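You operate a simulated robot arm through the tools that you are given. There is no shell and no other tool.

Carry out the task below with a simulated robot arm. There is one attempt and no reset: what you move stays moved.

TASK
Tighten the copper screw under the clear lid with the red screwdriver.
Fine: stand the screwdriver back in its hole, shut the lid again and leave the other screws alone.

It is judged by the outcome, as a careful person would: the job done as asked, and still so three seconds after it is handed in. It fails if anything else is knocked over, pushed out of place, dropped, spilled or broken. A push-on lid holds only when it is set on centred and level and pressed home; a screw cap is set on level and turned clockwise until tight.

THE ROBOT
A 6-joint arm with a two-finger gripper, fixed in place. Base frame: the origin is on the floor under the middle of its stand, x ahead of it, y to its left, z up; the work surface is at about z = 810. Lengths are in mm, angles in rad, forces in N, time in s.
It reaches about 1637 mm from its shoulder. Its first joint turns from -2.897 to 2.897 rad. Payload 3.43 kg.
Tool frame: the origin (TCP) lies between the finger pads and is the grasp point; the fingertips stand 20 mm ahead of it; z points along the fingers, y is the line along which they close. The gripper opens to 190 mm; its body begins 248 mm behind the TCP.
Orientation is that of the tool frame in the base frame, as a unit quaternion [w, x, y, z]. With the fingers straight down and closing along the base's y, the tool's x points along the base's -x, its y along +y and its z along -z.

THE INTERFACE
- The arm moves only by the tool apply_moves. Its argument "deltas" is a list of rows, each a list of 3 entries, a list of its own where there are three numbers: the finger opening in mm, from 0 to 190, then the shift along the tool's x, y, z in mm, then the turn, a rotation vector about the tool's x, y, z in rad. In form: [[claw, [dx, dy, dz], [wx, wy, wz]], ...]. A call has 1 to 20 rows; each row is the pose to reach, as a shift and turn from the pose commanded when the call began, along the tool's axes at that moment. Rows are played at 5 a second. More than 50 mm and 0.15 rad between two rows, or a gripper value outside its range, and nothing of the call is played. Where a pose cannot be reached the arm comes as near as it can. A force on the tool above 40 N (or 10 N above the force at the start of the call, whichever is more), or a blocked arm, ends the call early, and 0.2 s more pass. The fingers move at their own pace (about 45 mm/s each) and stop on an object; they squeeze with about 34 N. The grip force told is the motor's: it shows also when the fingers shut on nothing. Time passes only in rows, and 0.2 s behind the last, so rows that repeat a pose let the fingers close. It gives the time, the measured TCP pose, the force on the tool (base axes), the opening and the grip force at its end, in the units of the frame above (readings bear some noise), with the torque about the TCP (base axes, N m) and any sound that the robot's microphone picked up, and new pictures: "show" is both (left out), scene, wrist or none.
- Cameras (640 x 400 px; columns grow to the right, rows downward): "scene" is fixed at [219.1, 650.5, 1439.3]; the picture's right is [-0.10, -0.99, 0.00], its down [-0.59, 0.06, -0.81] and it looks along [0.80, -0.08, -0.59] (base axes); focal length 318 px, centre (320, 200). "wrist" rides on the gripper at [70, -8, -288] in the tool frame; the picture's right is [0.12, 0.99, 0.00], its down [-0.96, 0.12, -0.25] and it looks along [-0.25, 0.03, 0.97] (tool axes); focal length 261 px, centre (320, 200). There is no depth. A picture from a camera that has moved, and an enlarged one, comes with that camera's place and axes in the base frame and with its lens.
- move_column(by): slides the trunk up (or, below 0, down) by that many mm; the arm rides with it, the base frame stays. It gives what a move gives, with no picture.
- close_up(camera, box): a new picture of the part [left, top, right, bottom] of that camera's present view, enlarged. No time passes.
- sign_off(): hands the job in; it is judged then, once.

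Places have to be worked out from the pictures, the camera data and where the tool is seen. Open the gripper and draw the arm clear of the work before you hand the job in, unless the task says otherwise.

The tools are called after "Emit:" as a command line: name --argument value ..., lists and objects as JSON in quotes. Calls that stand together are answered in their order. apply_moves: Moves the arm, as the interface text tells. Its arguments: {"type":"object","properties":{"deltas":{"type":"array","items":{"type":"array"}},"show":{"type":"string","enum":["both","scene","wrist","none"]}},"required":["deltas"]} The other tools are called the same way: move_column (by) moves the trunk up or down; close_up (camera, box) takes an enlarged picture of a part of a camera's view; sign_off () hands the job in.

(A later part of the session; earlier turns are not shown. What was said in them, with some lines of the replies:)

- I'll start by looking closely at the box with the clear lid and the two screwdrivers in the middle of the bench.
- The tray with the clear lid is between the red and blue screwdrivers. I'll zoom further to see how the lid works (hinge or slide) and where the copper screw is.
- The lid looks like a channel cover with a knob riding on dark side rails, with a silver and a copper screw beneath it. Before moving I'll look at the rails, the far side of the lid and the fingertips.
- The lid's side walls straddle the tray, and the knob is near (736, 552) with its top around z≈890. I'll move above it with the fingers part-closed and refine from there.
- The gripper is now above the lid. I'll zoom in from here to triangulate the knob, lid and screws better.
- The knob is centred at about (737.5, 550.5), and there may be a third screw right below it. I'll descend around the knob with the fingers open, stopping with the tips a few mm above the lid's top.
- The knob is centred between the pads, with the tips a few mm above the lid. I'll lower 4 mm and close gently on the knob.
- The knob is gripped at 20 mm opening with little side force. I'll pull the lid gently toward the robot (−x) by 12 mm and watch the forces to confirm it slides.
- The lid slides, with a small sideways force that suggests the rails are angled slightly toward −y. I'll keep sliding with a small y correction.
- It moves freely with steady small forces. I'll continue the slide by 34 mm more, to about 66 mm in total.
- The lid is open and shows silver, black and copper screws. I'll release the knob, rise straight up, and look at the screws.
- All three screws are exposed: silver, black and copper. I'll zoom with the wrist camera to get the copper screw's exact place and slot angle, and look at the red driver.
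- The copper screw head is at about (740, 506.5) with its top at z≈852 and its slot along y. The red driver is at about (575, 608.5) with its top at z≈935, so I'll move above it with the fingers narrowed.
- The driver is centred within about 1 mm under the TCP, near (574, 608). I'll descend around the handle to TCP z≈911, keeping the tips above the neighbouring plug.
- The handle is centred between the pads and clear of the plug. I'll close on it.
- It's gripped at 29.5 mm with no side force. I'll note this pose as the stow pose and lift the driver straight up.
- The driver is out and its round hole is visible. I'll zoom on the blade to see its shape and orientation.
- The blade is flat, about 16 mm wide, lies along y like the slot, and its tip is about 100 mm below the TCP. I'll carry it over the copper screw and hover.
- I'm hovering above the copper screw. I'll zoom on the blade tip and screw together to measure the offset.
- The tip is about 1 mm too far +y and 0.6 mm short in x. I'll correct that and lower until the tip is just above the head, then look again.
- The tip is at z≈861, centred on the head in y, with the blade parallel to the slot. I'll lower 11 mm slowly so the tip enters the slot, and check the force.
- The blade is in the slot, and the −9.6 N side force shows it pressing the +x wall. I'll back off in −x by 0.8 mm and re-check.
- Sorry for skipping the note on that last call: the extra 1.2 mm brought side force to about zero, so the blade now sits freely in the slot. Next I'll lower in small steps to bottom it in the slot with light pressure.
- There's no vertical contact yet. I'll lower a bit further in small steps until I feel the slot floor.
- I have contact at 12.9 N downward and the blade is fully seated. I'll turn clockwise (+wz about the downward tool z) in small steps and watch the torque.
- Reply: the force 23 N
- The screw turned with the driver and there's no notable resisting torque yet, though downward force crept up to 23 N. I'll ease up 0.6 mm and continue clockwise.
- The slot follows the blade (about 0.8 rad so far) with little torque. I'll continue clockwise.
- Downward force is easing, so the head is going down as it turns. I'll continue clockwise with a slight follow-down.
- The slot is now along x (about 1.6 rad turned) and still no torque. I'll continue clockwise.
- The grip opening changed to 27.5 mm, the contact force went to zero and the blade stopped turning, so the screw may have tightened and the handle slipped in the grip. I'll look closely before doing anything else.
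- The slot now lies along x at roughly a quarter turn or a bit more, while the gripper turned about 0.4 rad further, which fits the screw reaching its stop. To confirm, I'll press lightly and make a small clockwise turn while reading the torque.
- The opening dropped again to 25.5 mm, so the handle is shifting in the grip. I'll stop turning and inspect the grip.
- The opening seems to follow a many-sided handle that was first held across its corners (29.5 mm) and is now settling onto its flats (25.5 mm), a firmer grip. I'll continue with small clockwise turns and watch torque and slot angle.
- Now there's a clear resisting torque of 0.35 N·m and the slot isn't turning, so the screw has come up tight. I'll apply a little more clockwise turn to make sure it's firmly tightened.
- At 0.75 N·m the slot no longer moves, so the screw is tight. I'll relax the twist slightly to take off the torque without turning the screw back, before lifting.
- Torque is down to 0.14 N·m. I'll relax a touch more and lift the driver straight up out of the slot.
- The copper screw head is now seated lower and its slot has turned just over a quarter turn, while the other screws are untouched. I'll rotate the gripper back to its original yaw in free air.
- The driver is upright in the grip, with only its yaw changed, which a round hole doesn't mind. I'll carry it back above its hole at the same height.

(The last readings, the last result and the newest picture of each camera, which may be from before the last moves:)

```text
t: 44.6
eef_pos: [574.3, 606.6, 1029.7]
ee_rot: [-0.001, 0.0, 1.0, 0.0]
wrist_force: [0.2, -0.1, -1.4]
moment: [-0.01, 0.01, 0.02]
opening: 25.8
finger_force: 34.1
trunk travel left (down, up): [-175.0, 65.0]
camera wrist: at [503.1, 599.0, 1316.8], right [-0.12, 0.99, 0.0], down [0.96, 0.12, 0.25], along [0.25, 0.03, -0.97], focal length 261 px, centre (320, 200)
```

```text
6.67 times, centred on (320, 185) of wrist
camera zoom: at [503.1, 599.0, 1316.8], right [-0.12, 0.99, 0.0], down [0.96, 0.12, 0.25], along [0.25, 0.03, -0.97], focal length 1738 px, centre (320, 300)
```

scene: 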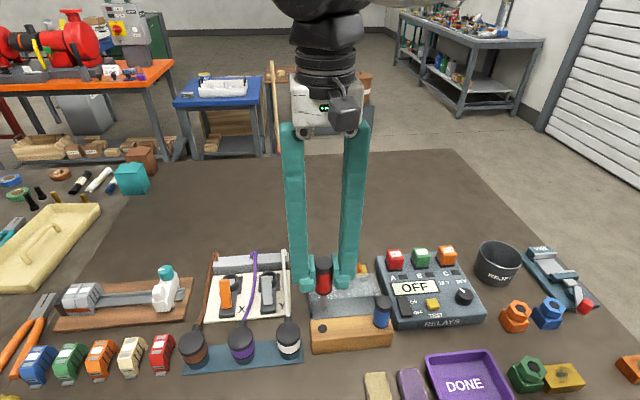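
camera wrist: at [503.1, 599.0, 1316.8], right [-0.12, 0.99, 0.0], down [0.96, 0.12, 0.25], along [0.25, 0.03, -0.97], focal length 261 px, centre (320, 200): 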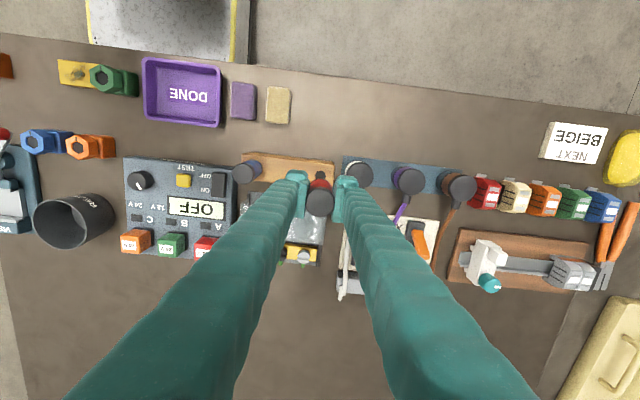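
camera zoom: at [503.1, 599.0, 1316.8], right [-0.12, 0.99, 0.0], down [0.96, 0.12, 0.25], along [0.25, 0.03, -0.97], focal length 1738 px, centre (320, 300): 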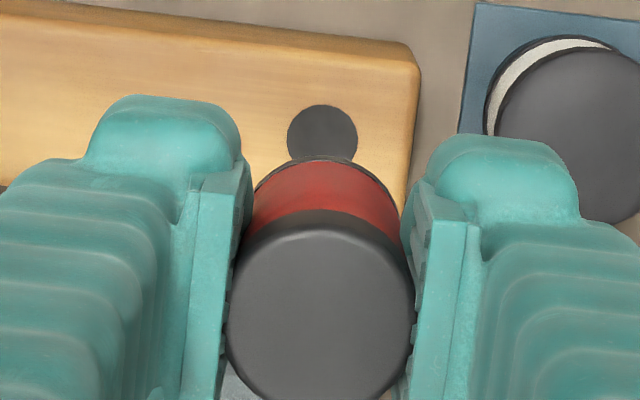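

The tip is about 1 mm short in y and 0.5 mm in x relative to the hole. I'll correct that and lower until the tip is just above the block, then check.

Emit:
apply_moves --deltas '[[20, [-0.5, 1.0, 15], [0, 0, 0]], [20, [-0.5, 1.0, 30], [0, 0, 0]], [20, [-0.5, 1.0, 45], [0, 0, 0]], [20, [-0.5, 1.0, 57], [0, 0, 0]], [20, [-0.5, 1.0, 57], [0, 0, 0]], [20, [-0.5, 1.0, 57], [0, 0, 0]]]' --show "none"

Emit:
close_up --camera "scene" --box '[300, 300, 345, 345]'

Emit:
close_up --camera "wrist" --box '[280, 155, 360, 215]'

```text
t: 46.0
eef_pos: [573.8, 609.1, 972.7]
ee_rot: [0.0, 0.0, 1.0, 0.0]
wrist_force: [-0.2, -0.6, -0.8]
moment: [0.0, 0.01, 0.0]
opening: 25.5
finger_force: 34.0
trunk travel left (down, up): [-175.0, 65.0]
```

```text
8.89 times, centred on (322, 322) of scene
camera zoom: at [219.1, 650.5, 1439.3], right [-0.1, -0.99, 0.0], down [-0.59, 0.06, -0.81], along [0.8, -0.08, -0.59], focal length 2829 px, centre (298, -889)
```

zoom: 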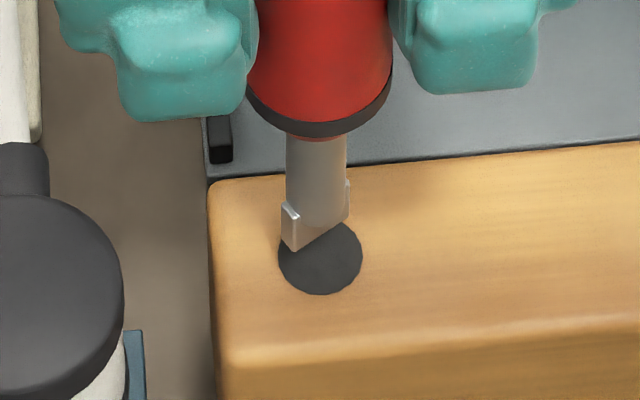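

```text
6.67 times, centred on (320, 185) of wrist
camera zoom: at [503.7, 600.7, 1259.4], right [-0.12, 0.99, 0.0], down [0.96, 0.12, 0.25], along [0.25, 0.03, -0.97], focal length 1738 px, centre (320, 300)
```

zoom: 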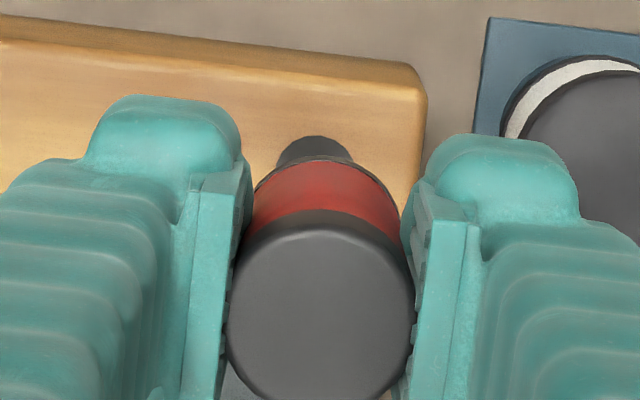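

By comparison with the original lift, the driver is about 0.8 mm too far +y and 0.5 mm too far +x. I'll nudge it and re-check before inserting.

Emit:
apply_moves --deltas '[[20, [0.5, -0.8, 0], [0, 0, 0]], [20, [0.5, -0.8, 4], [0, 0, 0]], [20, [0.5, -0.8, 4], [0, 0, 0]], [20, [0.5, -0.8, 4], [0, 0, 0]]]' --show "none"

Emit:
close_up --camera "scene" --box '[305, 310, 340, 345]'

Emit:
close_up --camera "wrist" --box '[290, 160, 350, 200]'

```text
t: 47.0
eef_pos: [573.6, 609.6, 968.6]
ee_rot: [0.0, 0.0, 1.0, -0.001]
wrist_force: [0.0, 0.1, -1.4]
moment: [0.0, 0.01, 0.02]
opening: 25.6
finger_force: 34.0
trunk travel left (down, up): [-175.0, 65.0]
```

```text
11.43 times, centred on (322, 328) of scene
camera zoom: at [219.1, 650.5, 1439.3], right [-0.1, -0.99, 0.0], down [-0.59, 0.06, -0.81], along [0.8, -0.08, -0.59], focal length 3637 px, centre (291, -1257)
```

zoom: 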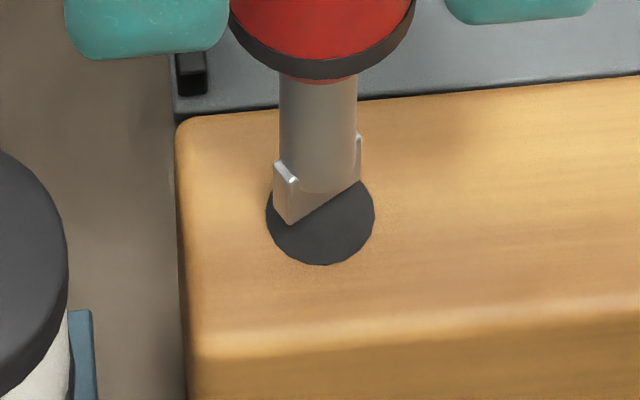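

```text
10.00 times, centred on (320, 180) of wrist
camera zoom: at [503.3, 600.1, 1255.5], right [-0.12, 0.99, 0.0], down [0.96, 0.12, 0.25], along [0.25, 0.03, -0.97], focal length 2606 px, centre (320, 400)
```

zoom: 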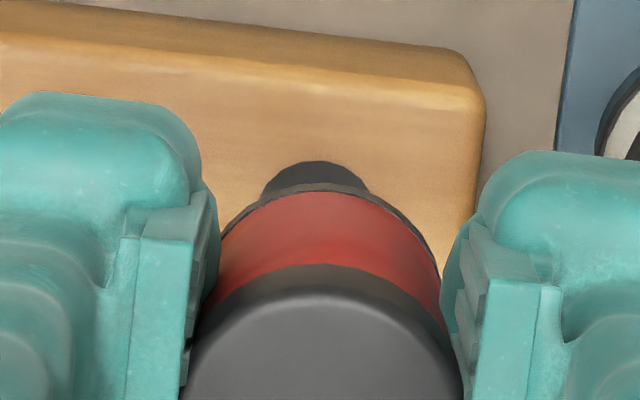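

Re-triangulating puts the block top at z≈866 and the hole at about (573.6, 607.6), so only about −0.5 mm in y is still needed. I'll correct that and insert slowly by 12 mm, checking force.

Emit:
apply_moves --deltas '[[20, [-0.2, -0.5, 0], [0, 0, 0]], [20, [-0.2, -0.5, 2], [0, 0, 0]], [20, [-0.2, -0.5, 4], [0, 0, 0]], [20, [-0.2, -0.5, 6], [0, 0, 0]], [20, [-0.2, -0.5, 8], [0, 0, 0]], [20, [-0.2, -0.5, 10], [0, 0, 0]], [20, [-0.2, -0.5, 12], [0, 0, 0]], [20, [-0.2, -0.5, 12], [0, 0, 0]]]' --show "none"

Emit:
close_up --camera "scene" --box '[305, 310, 340, 345]'

```text
t: 48.8
eef_pos: [573.9, 607.4, 957.2]
ee_rot: [-0.001, 0.0, 1.0, 0.0]
wrist_force: [0.0, 0.0, -1.2]
moment: [-0.02, -0.02, -0.04]
opening: 25.3
finger_force: 33.7
trunk travel left (down, up): [-175.0, 65.0]
```

```text
11.43 times, centred on (322, 328) of scene
camera zoom: at [219.1, 650.5, 1439.3], right [-0.1, -0.99, 0.0], down [-0.59, 0.06, -0.81], along [0.8, -0.08, -0.59], focal length 3637 px, centre (291, -1257)
```

zoom: 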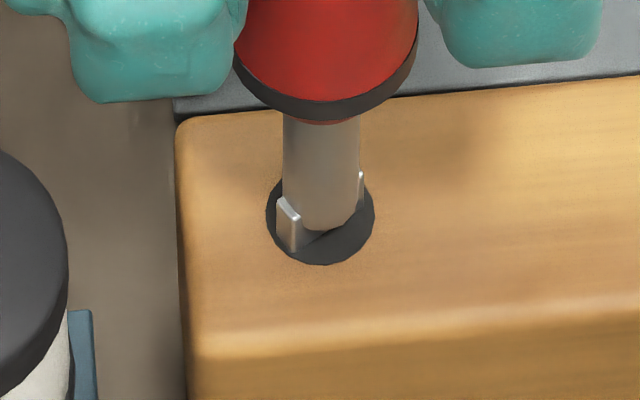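

The blade is entering the hole cleanly with no contact force. I'll continue lowering most of the way.

Emit:
apply_moves --deltas '[[20, [0, 0, 5], [0, 0, 0]], [20, [0, 0, 10], [0, 0, 0]], [20, [0, 0, 16], [0, 0, 0]], [20, [0, 0, 22], [0, 0, 0]], [20, [0, 0, 28], [0, 0, 0]], [20, [0, 0, 34], [0, 0, 0]], [20, [0, 0, 39], [0, 0, 0]], [20, [0, 0, 39], [0, 0, 0]]]' --show "none"

Emit:
close_up --camera "scene" --box '[260, 260, 380, 360]'

```text
t: 50.6
eef_pos: [573.9, 607.4, 916.6]
ee_rot: [0.0, 0.0, 1.0, 0.0]
wrist_force: [-0.3, -0.8, -1.6]
moment: [0.01, 0.0, 0.01]
opening: 25.6
finger_force: 34.2
trunk travel left (down, up): [-175.0, 65.0]
```

```text
4.00 times, centred on (320, 310) of scene
camera zoom: at [219.1, 650.5, 1439.3], right [-0.1, -0.99, 0.0], down [-0.59, 0.06, -0.81], along [0.8, -0.08, -0.59], focal length 1273 px, centre (320, -240)
```

zoom: 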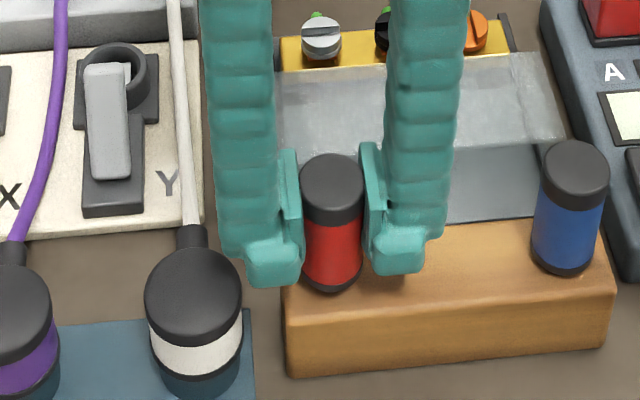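

It's almost home. I'll lower in small steps until the handle seats.

Emit:
apply_moves --deltas '[[20, [0, 0, 1.5], [0, 0, 0]], [20, [0, 0, 3], [0, 0, 0]], [20, [0, 0, 4.5], [0, 0, 0]], [20, [0, 0, 5.5], [0, 0, 0]], [20, [0, 0, 5.5], [0, 0, 0]]]' --show "none"

```text
t: 51.8
eef_pos: [573.6, 609.4, 912.4]
ee_rot: [-0.001, 0.0, 1.0, 0.0]
wrist_force: [0.3, 0.4, -1.1]
moment: [-0.01, 0.02, 0.02]
opening: 25.3
finger_force: 34.2
trunk travel left (down, up): [-175.0, 65.0]
```

No contact yet at TCP z≈912. I'll keep lowering in small steps.

Emit:
apply_moves --deltas '[[20, [0, 0, 1], [0, 0, 0]], [20, [0, 0, 2], [0, 0, 0]], [20, [0, 0, 2.5], [0, 0, 0]], [20, [0, 0, 2.5], [0, 0, 0]]]' --show "none"

Emit:
close_up --camera "scene" --box '[295, 290, 355, 350]'

```text
t: 52.8
eef_pos: [574.1, 608.6, 910.3]
ee_rot: [0.0, 0.001, 1.0, 0.0]
wrist_force: [-0.3, 0.0, -0.3]
moment: [-0.02, 0.02, 0.01]
opening: 25.6
finger_force: 34.1
trunk travel left (down, up): [-175.0, 65.0]
```

```text
6.67 times, centred on (325, 320) of scene
camera zoom: at [219.1, 650.5, 1439.3], right [-0.1, -0.99, 0.0], down [-0.59, 0.06, -0.81], along [0.8, -0.08, -0.59], focal length 2122 px, centre (287, -600)
```

zoom: 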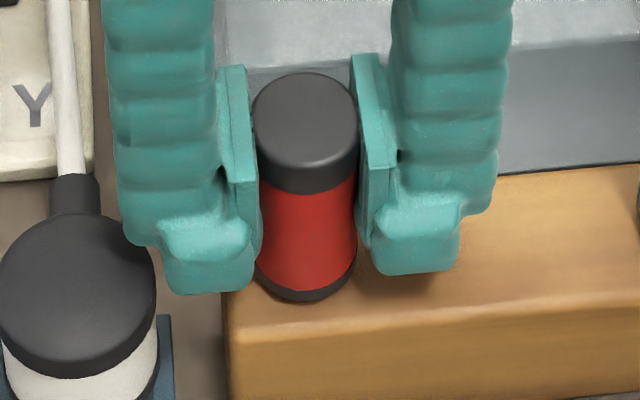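

The cap top is back at its original height and the driver's weight is off the tool, so it's seated. I'll open the fingers and let it stand.

Emit:
apply_moves --deltas '[[27, [0, 0, 0], [0, 0, 0]], [32, [0, 0, 0], [0, 0, 0]], [42, [0, 0, 0], [0, 0, 0]], [54, [0, 0, 0], [0, 0, 0]], [56, [0, 0, 0], [0, 0, 0]], [56, [0, 0, 0], [0, 0, 0]]]' --show "none"

Emit:
close_up --camera "scene" --box '[260, 260, 380, 360]'

Emit:
close_up --camera "wrist" --box '[260, 150, 380, 230]'

```text
t: 54.2
eef_pos: [573.6, 608.1, 909.1]
ee_rot: [0.001, 0.0, 1.0, -0.001]
wrist_force: [0.0, 0.5, 0.4]
moment: [-0.03, -0.03, 0.01]
opening: 56.0
finger_force: 0.0
trunk travel left (down, up): [-175.0, 65.0]
```

```text
4.00 times, centred on (320, 310) of scene
camera zoom: at [219.1, 650.5, 1439.3], right [-0.1, -0.99, 0.0], down [-0.59, 0.06, -0.81], along [0.8, -0.08, -0.59], focal length 1273 px, centre (320, -240)
```

zoom: 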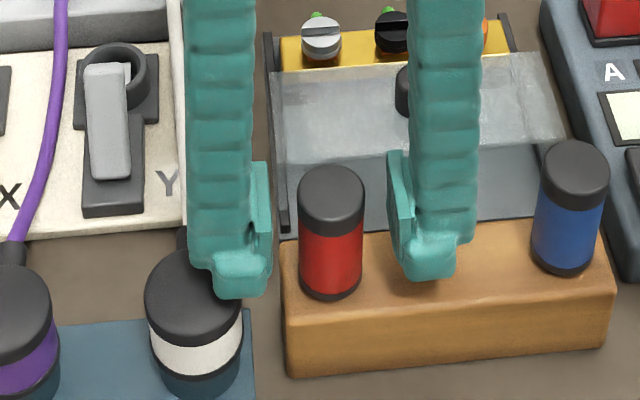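

```text
5.00 times, centred on (320, 190) of wrist
camera zoom: at [503.1, 599.7, 1196.8], right [-0.12, 0.99, 0.0], down [0.96, 0.12, 0.25], along [0.25, 0.03, -0.97], focal length 1303 px, centre (320, 250)
```

zoom: 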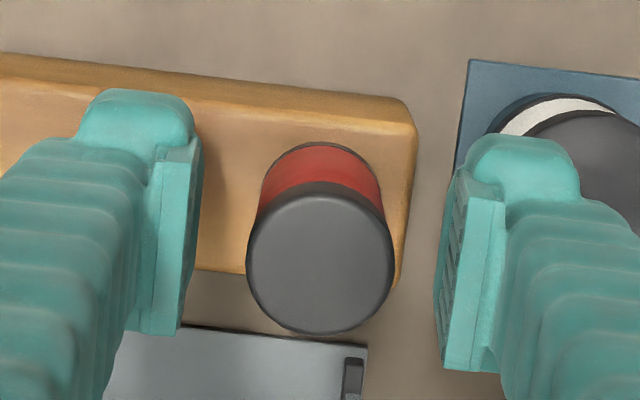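

The red driver stands in its hole, upright. I'll rise straight up and move back over the lid's knob.

Emit:
apply_moves --deltas '[[58, [0, 0, -15], [0, 0, 0]], [60, [0, 0, -40], [0, 0, 0]], [64, [0, 0, -75], [0, 0, 0]], [64, [0, 0, -110], [0, 0, 0]], [64, [-33, -20, -115], [0, 0, 0]], [64, [-66, -40, -115], [0, 0, 0]], [64, [-97.8, -58.7, -115], [0, 0, 0]], [64, [-97.8, -58.7, -90], [0, 0, 0]], [64, [-97.8, -58.7, -65], [0, 0, 0]], [64, [-97.8, -58.7, -65], [0, 0, 0]], [64, [-97.8, -58.7, -65], [0, 0, 0]]]' --show "both"

Emit:
close_up --camera "scene" --box '[295, 240, 405, 355]'

Emit:
close_up --camera "wrist" --box '[260, 140, 380, 220]'

```text
t: 56.6
eef_pos: [673.2, 549.2, 973.5]
ee_rot: [0.0, 0.0, 1.0, 0.0]
wrist_force: [-0.4, 0.4, -0.2]
moment: [0.02, 0.01, -0.02]
opening: 63.8
finger_force: 0.0
trunk travel left (down, up): [-175.0, 65.0]
camera wrist: at [601.9, 540.8, 1261.5], right [-0.12, 0.99, 0.0], down [0.96, 0.12, 0.25], along [0.25, 0.03, -0.97], focal length 261 px, centre (320, 200)
```

scene: 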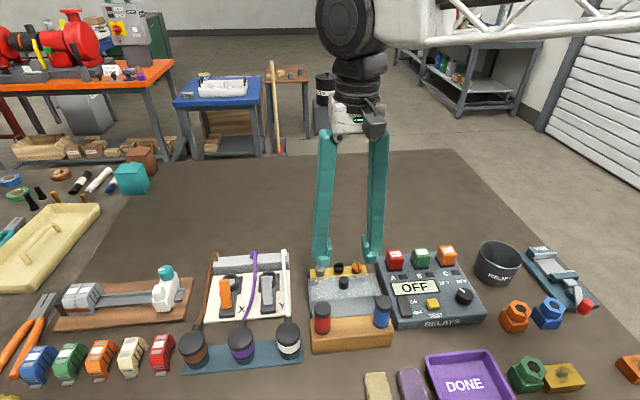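
wrist: 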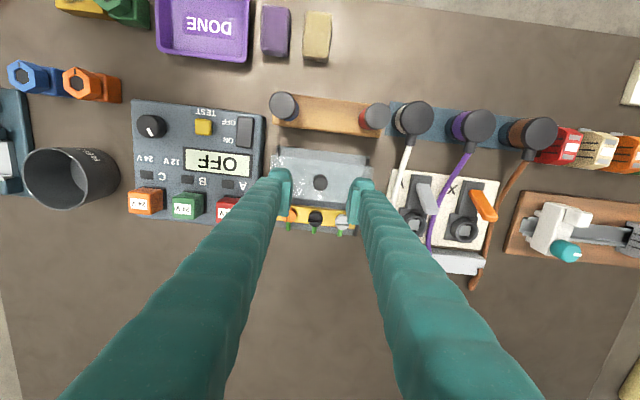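

```text
3.48 times, centred on (350, 298) of scene
camera zoom: at [219.1, 650.5, 1439.3], right [-0.1, -0.99, 0.0], down [-0.59, 0.06, -0.81], along [0.8, -0.08, -0.59], focal length 1107 px, centre (216, -139)
```

zoom: 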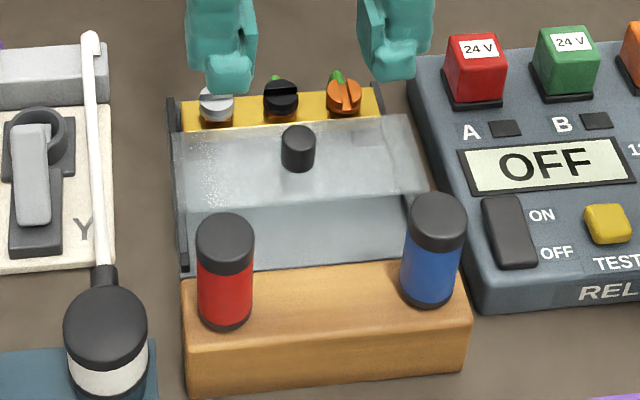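

```text
5.00 times, centred on (320, 180) of wrist
camera zoom: at [601.9, 540.8, 1261.5], right [-0.12, 0.99, 0.0], down [0.96, 0.12, 0.25], along [0.25, 0.03, -0.97], focal length 1303 px, centre (320, 300)
```

zoom: 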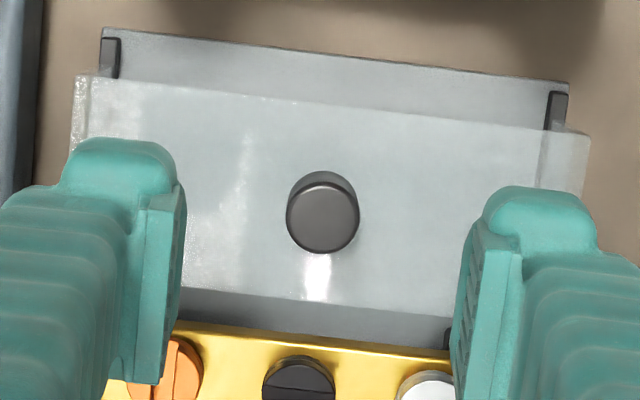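

The red and blue drivers both stand in the block, and the knob is at about (671.6, 550). I'll descend around it and grip it.

Emit:
apply_moves --deltas '[[64, [0, 1, 30], [0, 0, 0]], [64, [0, 1, 55], [0, 0, 0]], [64, [0, 1, 75], [0, 0, 0]], [64, [0, 1, 84], [0, 0, 0]], [64, [0, 1, 84], [0, 0, 0]]]' --show "none"

Emit:
close_up --camera "wrist" --box '[260, 150, 380, 230]'

Emit:
close_up --camera "scene" --box '[295, 235, 395, 305]'

```text
t: 57.8
eef_pos: [671.6, 550.2, 890.0]
ee_rot: [0.0, 0.001, 1.0, 0.0]
wrist_force: [0.0, -0.2, -0.2]
moment: [-0.01, 0.01, 0.01]
opening: 64.1
finger_force: 0.2
trunk travel left (down, up): [-175.0, 65.0]
```

```text
5.00 times, centred on (320, 190) of wrist
camera zoom: at [600.7, 542.5, 1177.2], right [-0.12, 0.99, 0.0], down [0.96, 0.12, 0.25], along [0.25, 0.03, -0.97], focal length 1303 px, centre (320, 250)
```

zoom: 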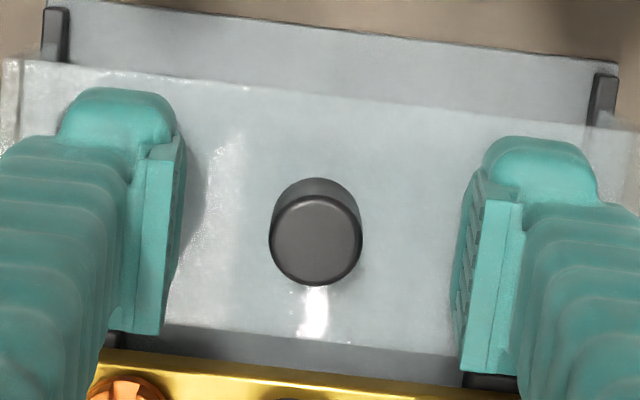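

```text
5.71 times, centred on (345, 270) of scene
camera zoom: at [219.1, 650.5, 1439.3], right [-0.1, -0.99, 0.0], down [-0.59, 0.06, -0.81], along [0.8, -0.08, -0.59], focal length 1818 px, centre (177, -200)
```

zoom: 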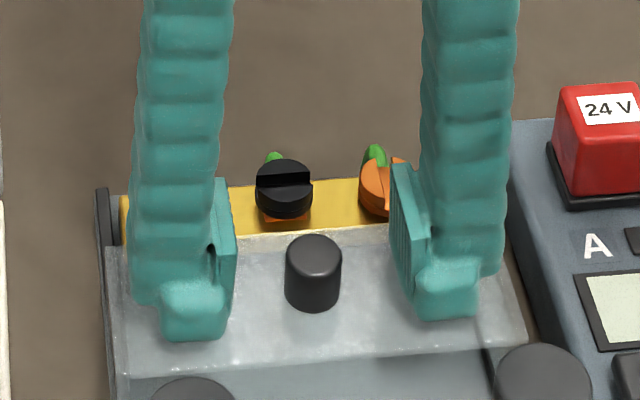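

The knob is centred between the pads. I'll close on it.

Emit:
apply_moves --deltas '[[40, [0, 0, 0], [0, 0, 0]], [20, [0, 0, 0], [0, 0, 0]], [10, [0, 0, 0], [0, 0, 0]], [10, [0, 0, 0], [0, 0, 0]], [10, [0, 0, 0], [0, 0, 0]]]' --show "none"

```text
t: 59.0
eef_pos: [671.5, 549.6, 890.3]
ee_rot: [0.0, 0.0, 1.0, 0.0]
wrist_force: [-0.2, -6.1, -3.1]
moment: [-0.07, 0.0, 0.0]
opening: 19.6
finger_force: 44.6
trunk travel left (down, up): [-175.0, 65.0]
```

It's gripped at 19.6 mm. I'll slide the lid back toward +x along the rails, watching the forces.

Emit:
apply_moves --deltas '[[10, [-5, -0.4, 0], [0, 0, 0]], [10, [-11, -0.35, 0], [0, 0, 0]], [10, [-18, -0.25, 0], [0, 0, 0]], [10, [-25, -0.15, 0], [0, 0, 0]], [10, [-32, -0.05, 0], [0, 0, 0]], [10, [-39, 0.05, 0], [0, 0, 0]], [10, [-46, 0.15, 0], [0, 0, 0]], [10, [-52, 0.2, 0], [0, 0, 0]], [10, [-57, 0.3, 0], [0, 0, 0]], [10, [-57, 0.3, 0], [0, 0, 0]]]' --show "scene"

Emit:
close_up --camera "scene" --box '[295, 235, 385, 295]'

```text
t: 61.2
eef_pos: [728.5, 550.1, 891.0]
ee_rot: [0.0, 0.0, 1.0, 0.0]
wrist_force: [0.2, -8.6, -13.3]
moment: [-0.09, 0.04, -0.03]
opening: 19.9
finger_force: 44.9
trunk travel left (down, up): [-175.0, 65.0]
```

scene: 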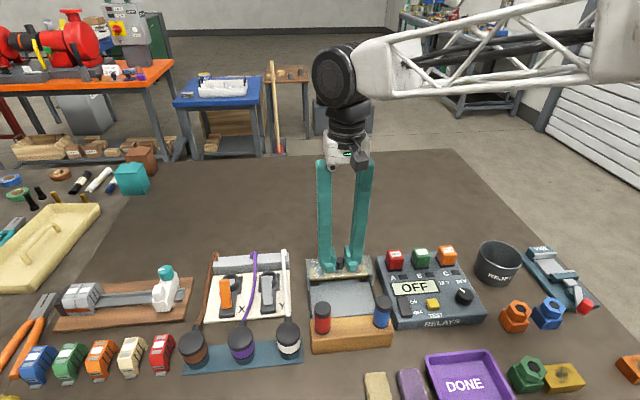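

```text
6.67 times, centred on (340, 265) of scene
camera zoom: at [219.1, 650.5, 1439.3], right [-0.1, -0.99, 0.0], down [-0.59, 0.06, -0.81], along [0.8, -0.08, -0.59], focal length 2122 px, centre (187, -233)
```

zoom: 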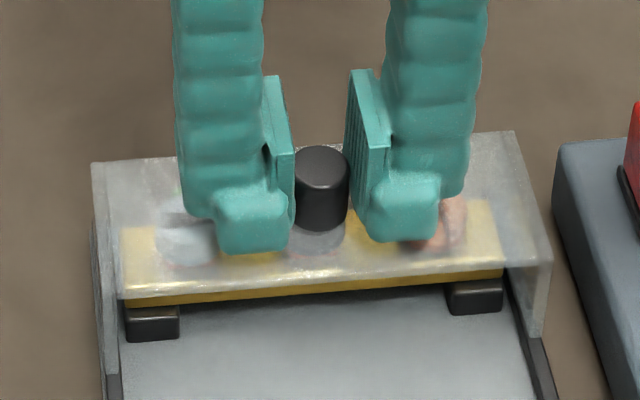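

The lid is nearly home, but the forces show I'm pulling up and sideways slightly. I'll relax those and finish the slide.

Emit:
apply_moves --deltas '[[10, [-2, -0.3, 0.6], [0, 0, 0]], [10, [-5, -0.25, 0.8], [0, 0, 0]], [10, [-7, -0.2, 0.8], [0, 0, 0]], [10, [-9, -0.2, 0.8], [0, 0, 0]], [10, [-9, -0.2, 0.8], [0, 0, 0]]]' --show "scene"

Emit:
close_up --camera "scene" --box '[295, 235, 385, 295]'

```text
t: 62.4
eef_pos: [736.3, 551.0, 891.0]
ee_rot: [0.0, 0.0, 1.0, 0.0]
wrist_force: [-3.4, -8.4, -0.9]
moment: [-0.06, 0.04, 0.01]
opening: 19.8
finger_force: 45.3
trunk travel left (down, up): [-175.0, 65.0]
```

scene: 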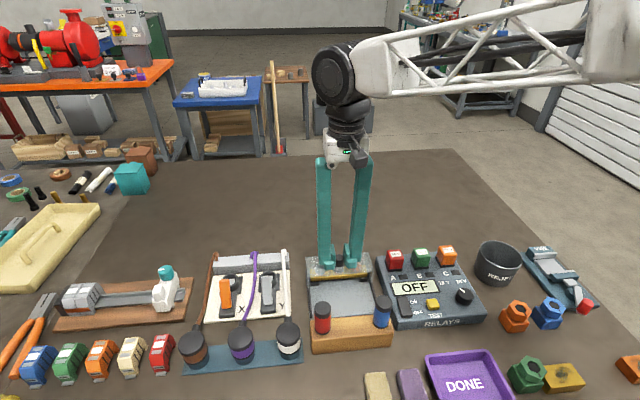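

```text
6.67 times, centred on (340, 265) of scene
camera zoom: at [219.1, 650.5, 1439.3], right [-0.1, -0.99, 0.0], down [-0.59, 0.06, -0.81], along [0.8, -0.08, -0.59], focal length 2122 px, centre (187, -233)
```

zoom: 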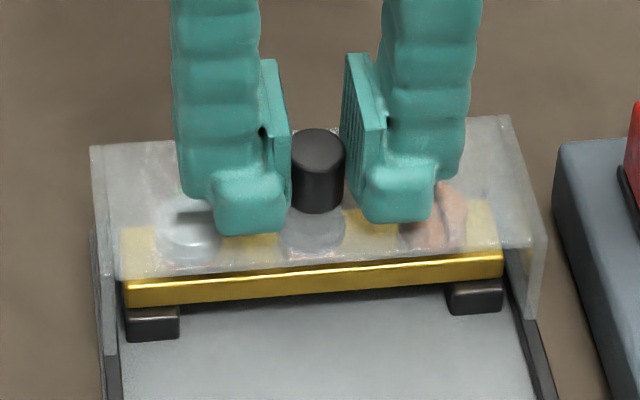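

The lid lines up with its starting place, and a small −x force suggests it's near its stop. I'll push 1.5 mm more to make sure it's fully shut.

Emit:
apply_moves --deltas '[[10, [-0.5, -0.2, 0], [0, 0, 0]], [10, [-1.0, -0.3, 0], [0, 0, 0]], [10, [-1.5, -0.3, 0], [0, 0, 0]], [10, [-1.5, -0.3, 0], [0, 0, 0]]]' --show "none"

Emit:
close_up --camera "scene" --box '[295, 235, 385, 295]'

```text
t: 63.4
eef_pos: [738.4, 549.5, 890.4]
ee_rot: [0.0, -0.001, 1.0, 0.0]
wrist_force: [-13.9, -8.1, 0.4]
moment: [-0.07, 0.32, 0.01]
opening: 20.0
finger_force: 45.3
trunk travel left (down, up): [-175.0, 65.0]
```

```text
6.67 times, centred on (340, 265) of scene
camera zoom: at [219.1, 650.5, 1439.3], right [-0.1, -0.99, 0.0], down [-0.59, 0.06, -0.81], along [0.8, -0.08, -0.59], focal length 2122 px, centre (187, -233)
```

zoom: 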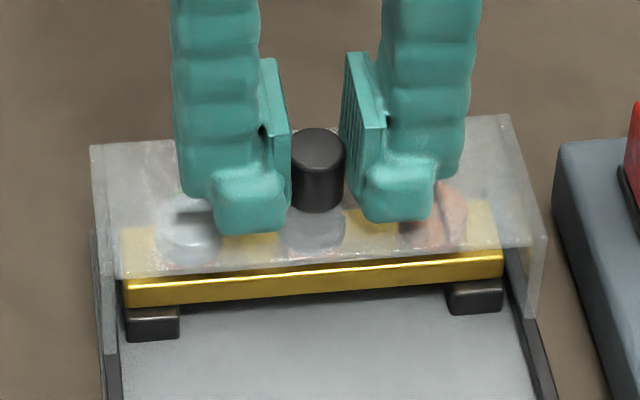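

The −13.9 N resistance confirms the lid is against its closed stop. I'll relax the push, open the fingers, and rise clear.

Emit:
apply_moves --deltas '[[10, [0.8, 0, 0], [0, 0, 0]], [24, [0.8, 0, 0], [0, 0, 0]], [40, [0.8, 0, 0], [0, 0, 0]], [60, [0.8, 0, 0], [0, 0, 0]], [64, [0.8, 0, 0], [0, 0, 0]], [64, [0.8, 0, -15], [0, 0, 0]], [64, [0.8, 0, -40], [0, 0, 0]], [64, [0.8, 0, -80], [0, 0, 0]], [64, [0.8, 0, -120], [0, 0, 0]], [64, [0.8, 0, -160], [0, 0, 0]], [64, [0.8, 0, -160], [0, 0, 0]]]' --show "both"

Emit:
close_up --camera "scene" --box '[300, 245, 380, 295]'

Emit:
close_up --camera "scene" --box '[280, 230, 420, 360]'

Emit:
close_up --camera "wrist" --box '[270, 95, 370, 200]'

```text
t: 65.8
eef_pos: [738.3, 549.3, 1051.2]
ee_rot: [0.001, 0.001, 1.0, 0.0]
wrist_force: [0.0, -0.8, -0.6]
moment: [0.03, -0.02, 0.03]
opening: 63.8
finger_force: 0.0
trunk travel left (down, up): [-175.0, 65.0]
camera wrist: at [667.3, 541.6, 1338.5], right [-0.12, 0.99, 0.0], down [0.96, 0.12, 0.25], along [0.25, 0.03, -0.97], focal length 261 px, centre (320, 200)
```

scene: 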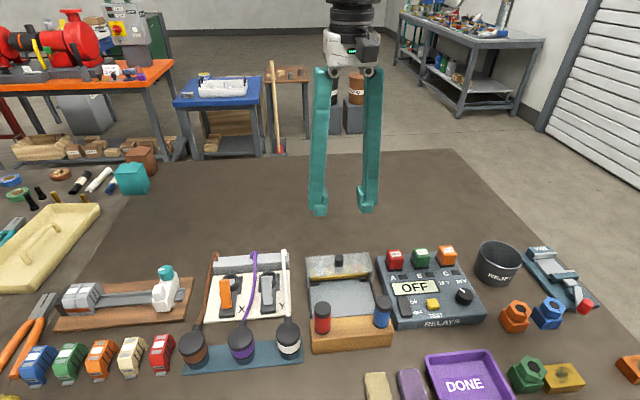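
wrist: 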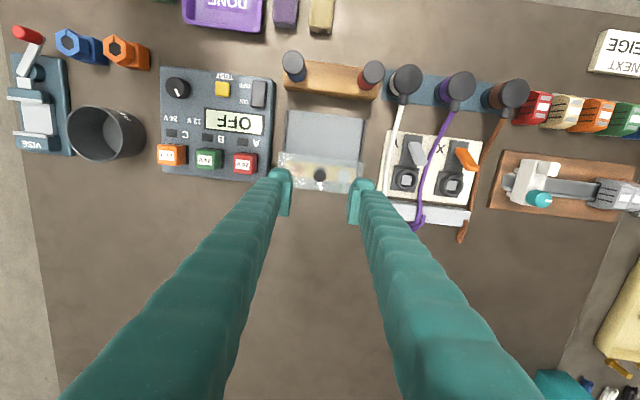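

```text
8.00 times, centred on (340, 270) of scene
camera zoom: at [219.1, 650.5, 1439.3], right [-0.1, -0.99, 0.0], down [-0.59, 0.06, -0.81], along [0.8, -0.08, -0.59], focal length 2546 px, centre (160, -360)
```

zoom: 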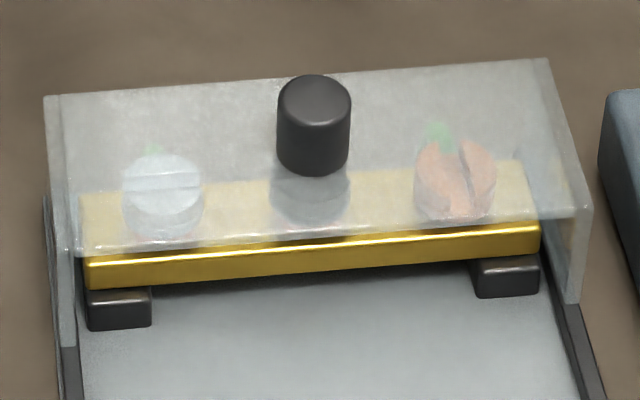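

```text
3.08 times, centred on (350, 295) of scene
camera zoom: at [219.1, 650.5, 1439.3], right [-0.1, -0.99, 0.0], down [-0.59, 0.06, -0.81], along [0.8, -0.08, -0.59], focal length 979 px, centre (228, -92)
```

zoom: 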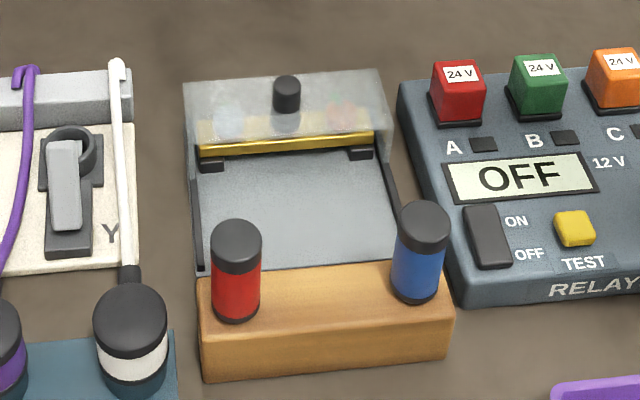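

```text
3.81 times, centred on (320, 148) of wrist
camera zoom: at [667.3, 541.6, 1338.5], right [-0.12, 0.99, 0.0], down [0.96, 0.12, 0.25], along [0.25, 0.03, -0.97], focal length 993 px, centre (320, 400)
```

zoom: 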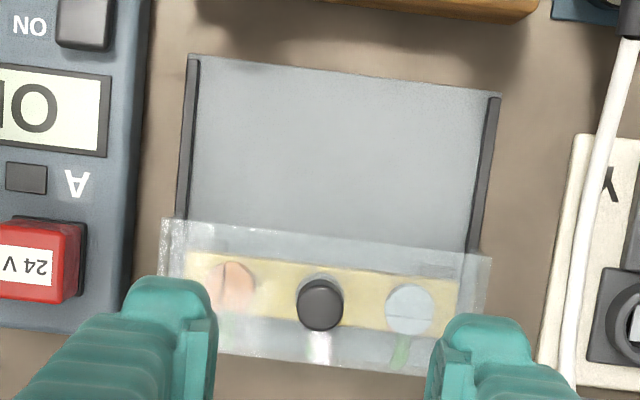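

The lid sits exactly where it started, both drivers stand in the block, and the copper screw is turned tight. I'll draw the arm up and back to its starting area before handing in.

Emit:
apply_moves --deltas '[[64, [0, 0, -35], [0, 0, 0]], [64, [0, 0, -70], [0, 0, 0]], [64, [30, 0, -100], [0, 0, 0]], [64, [65, 0, -125], [0, 0, 0]], [64, [105, 0, -145], [0, 0, 0]], [64, [145, 0, -160], [0, 0, 0]], [64, [185, 0, -175], [0, 0, 0]], [64, [225, 0, -190], [0, 0, 0]], [64, [260, 0, -197], [0, 0, 0]], [90, [280, 0, -197], [0, 0, 0]], [120, [280, 0, -197], [0, 0, 0]], [120, [280, 0, -197], [0, 0, 0]]]' --show "both"

Emit:
close_up --camera "scene" --box '[160, 230, 640, 400]'

Emit:
close_up --camera "scene" --box '[280, 230, 420, 360]'

```text
t: 68.4
eef_pos: [458.4, 548.9, 1248.4]
ee_rot: [0.0, -0.001, 1.0, 0.001]
wrist_force: [0.4, 0.3, 0.0]
moment: [0.03, 0.03, -0.05]
opening: 119.7
finger_force: 0.0
trunk travel left (down, up): [-175.0, 65.0]
camera wrist: at [387.9, 541.0, 1534.5], right [-0.12, 0.99, 0.0], down [0.96, 0.12, 0.25], along [0.25, 0.03, -0.97], focal length 261 px, centre (320, 200)
```

scene: 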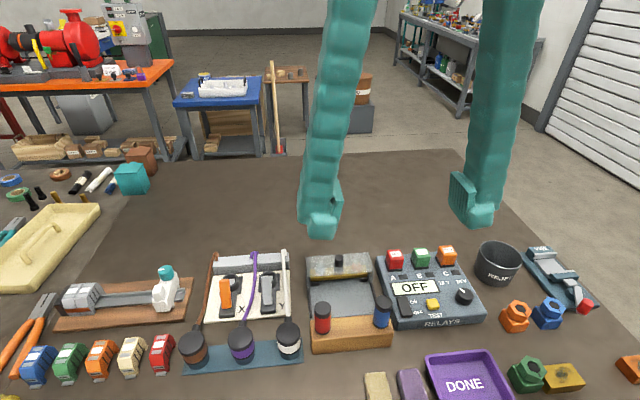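
wrist: 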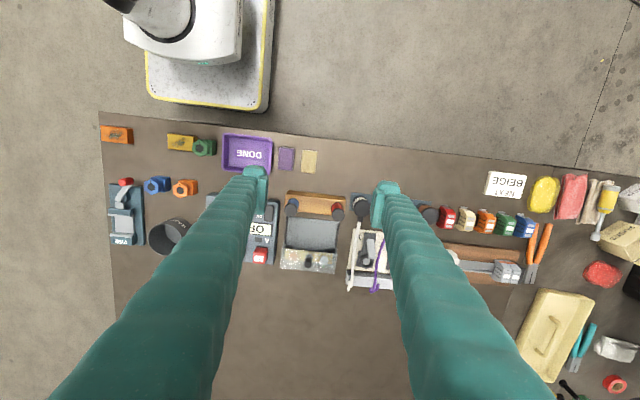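

```text
1.33 times, centred on (400, 315) of scene
camera zoom: at [219.1, 650.5, 1439.3], right [-0.1, -0.99, 0.0], down [-0.59, 0.06, -0.81], along [0.8, -0.08, -0.59], focal length 424 px, centre (213, 47)
```

zoom: 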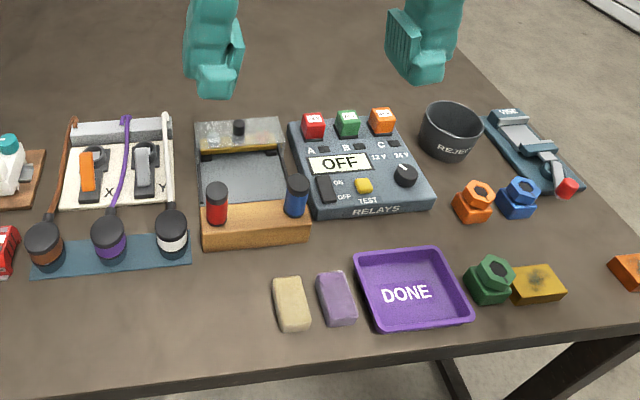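

```text
3.08 times, centred on (350, 295) of scene
camera zoom: at [219.1, 650.5, 1439.3], right [-0.1, -0.99, 0.0], down [-0.59, 0.06, -0.81], along [0.8, -0.08, -0.59], focal length 979 px, centre (228, -92)
```

zoom: 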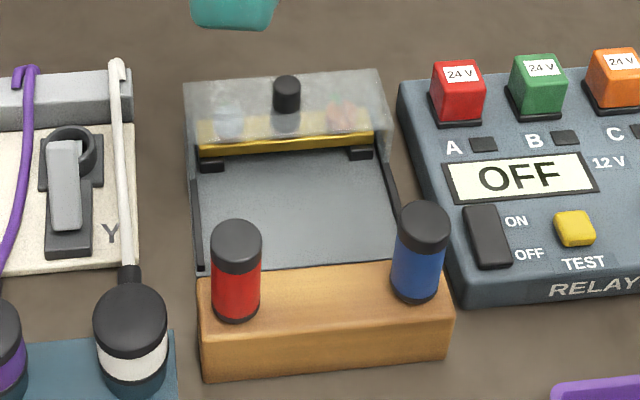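

The copper screw is tight, the red screwdriver stands in its hole, the lid is shut in its original place, and nothing else has moved. The gripper is open and the arm is clear, so I'm handing in the job.

Emit:
sign_off

```text
The job is handed in.
```

The copper screw under the clear lid is tightened, and I've handed the job in. I haven't seen the judge's result.

- **Screw:** it turned clockwise about a quarter turn, then stopped. I pressed on to about 0.75 N·m with no further movement, so I took it as tight. The handle slipped a little in the gripper as the screw came up tight, but the blade stayed in the slot.
- **Screwdriver:** the red one is standing upright in its hole.
- **Lid:** it slid shut against its stop and lines up with where it started.
- **Everything else:** the silver and black screws weren't touched, and the last pictures show nothing else moved. The gripper is open and the arm is back near its starting position.
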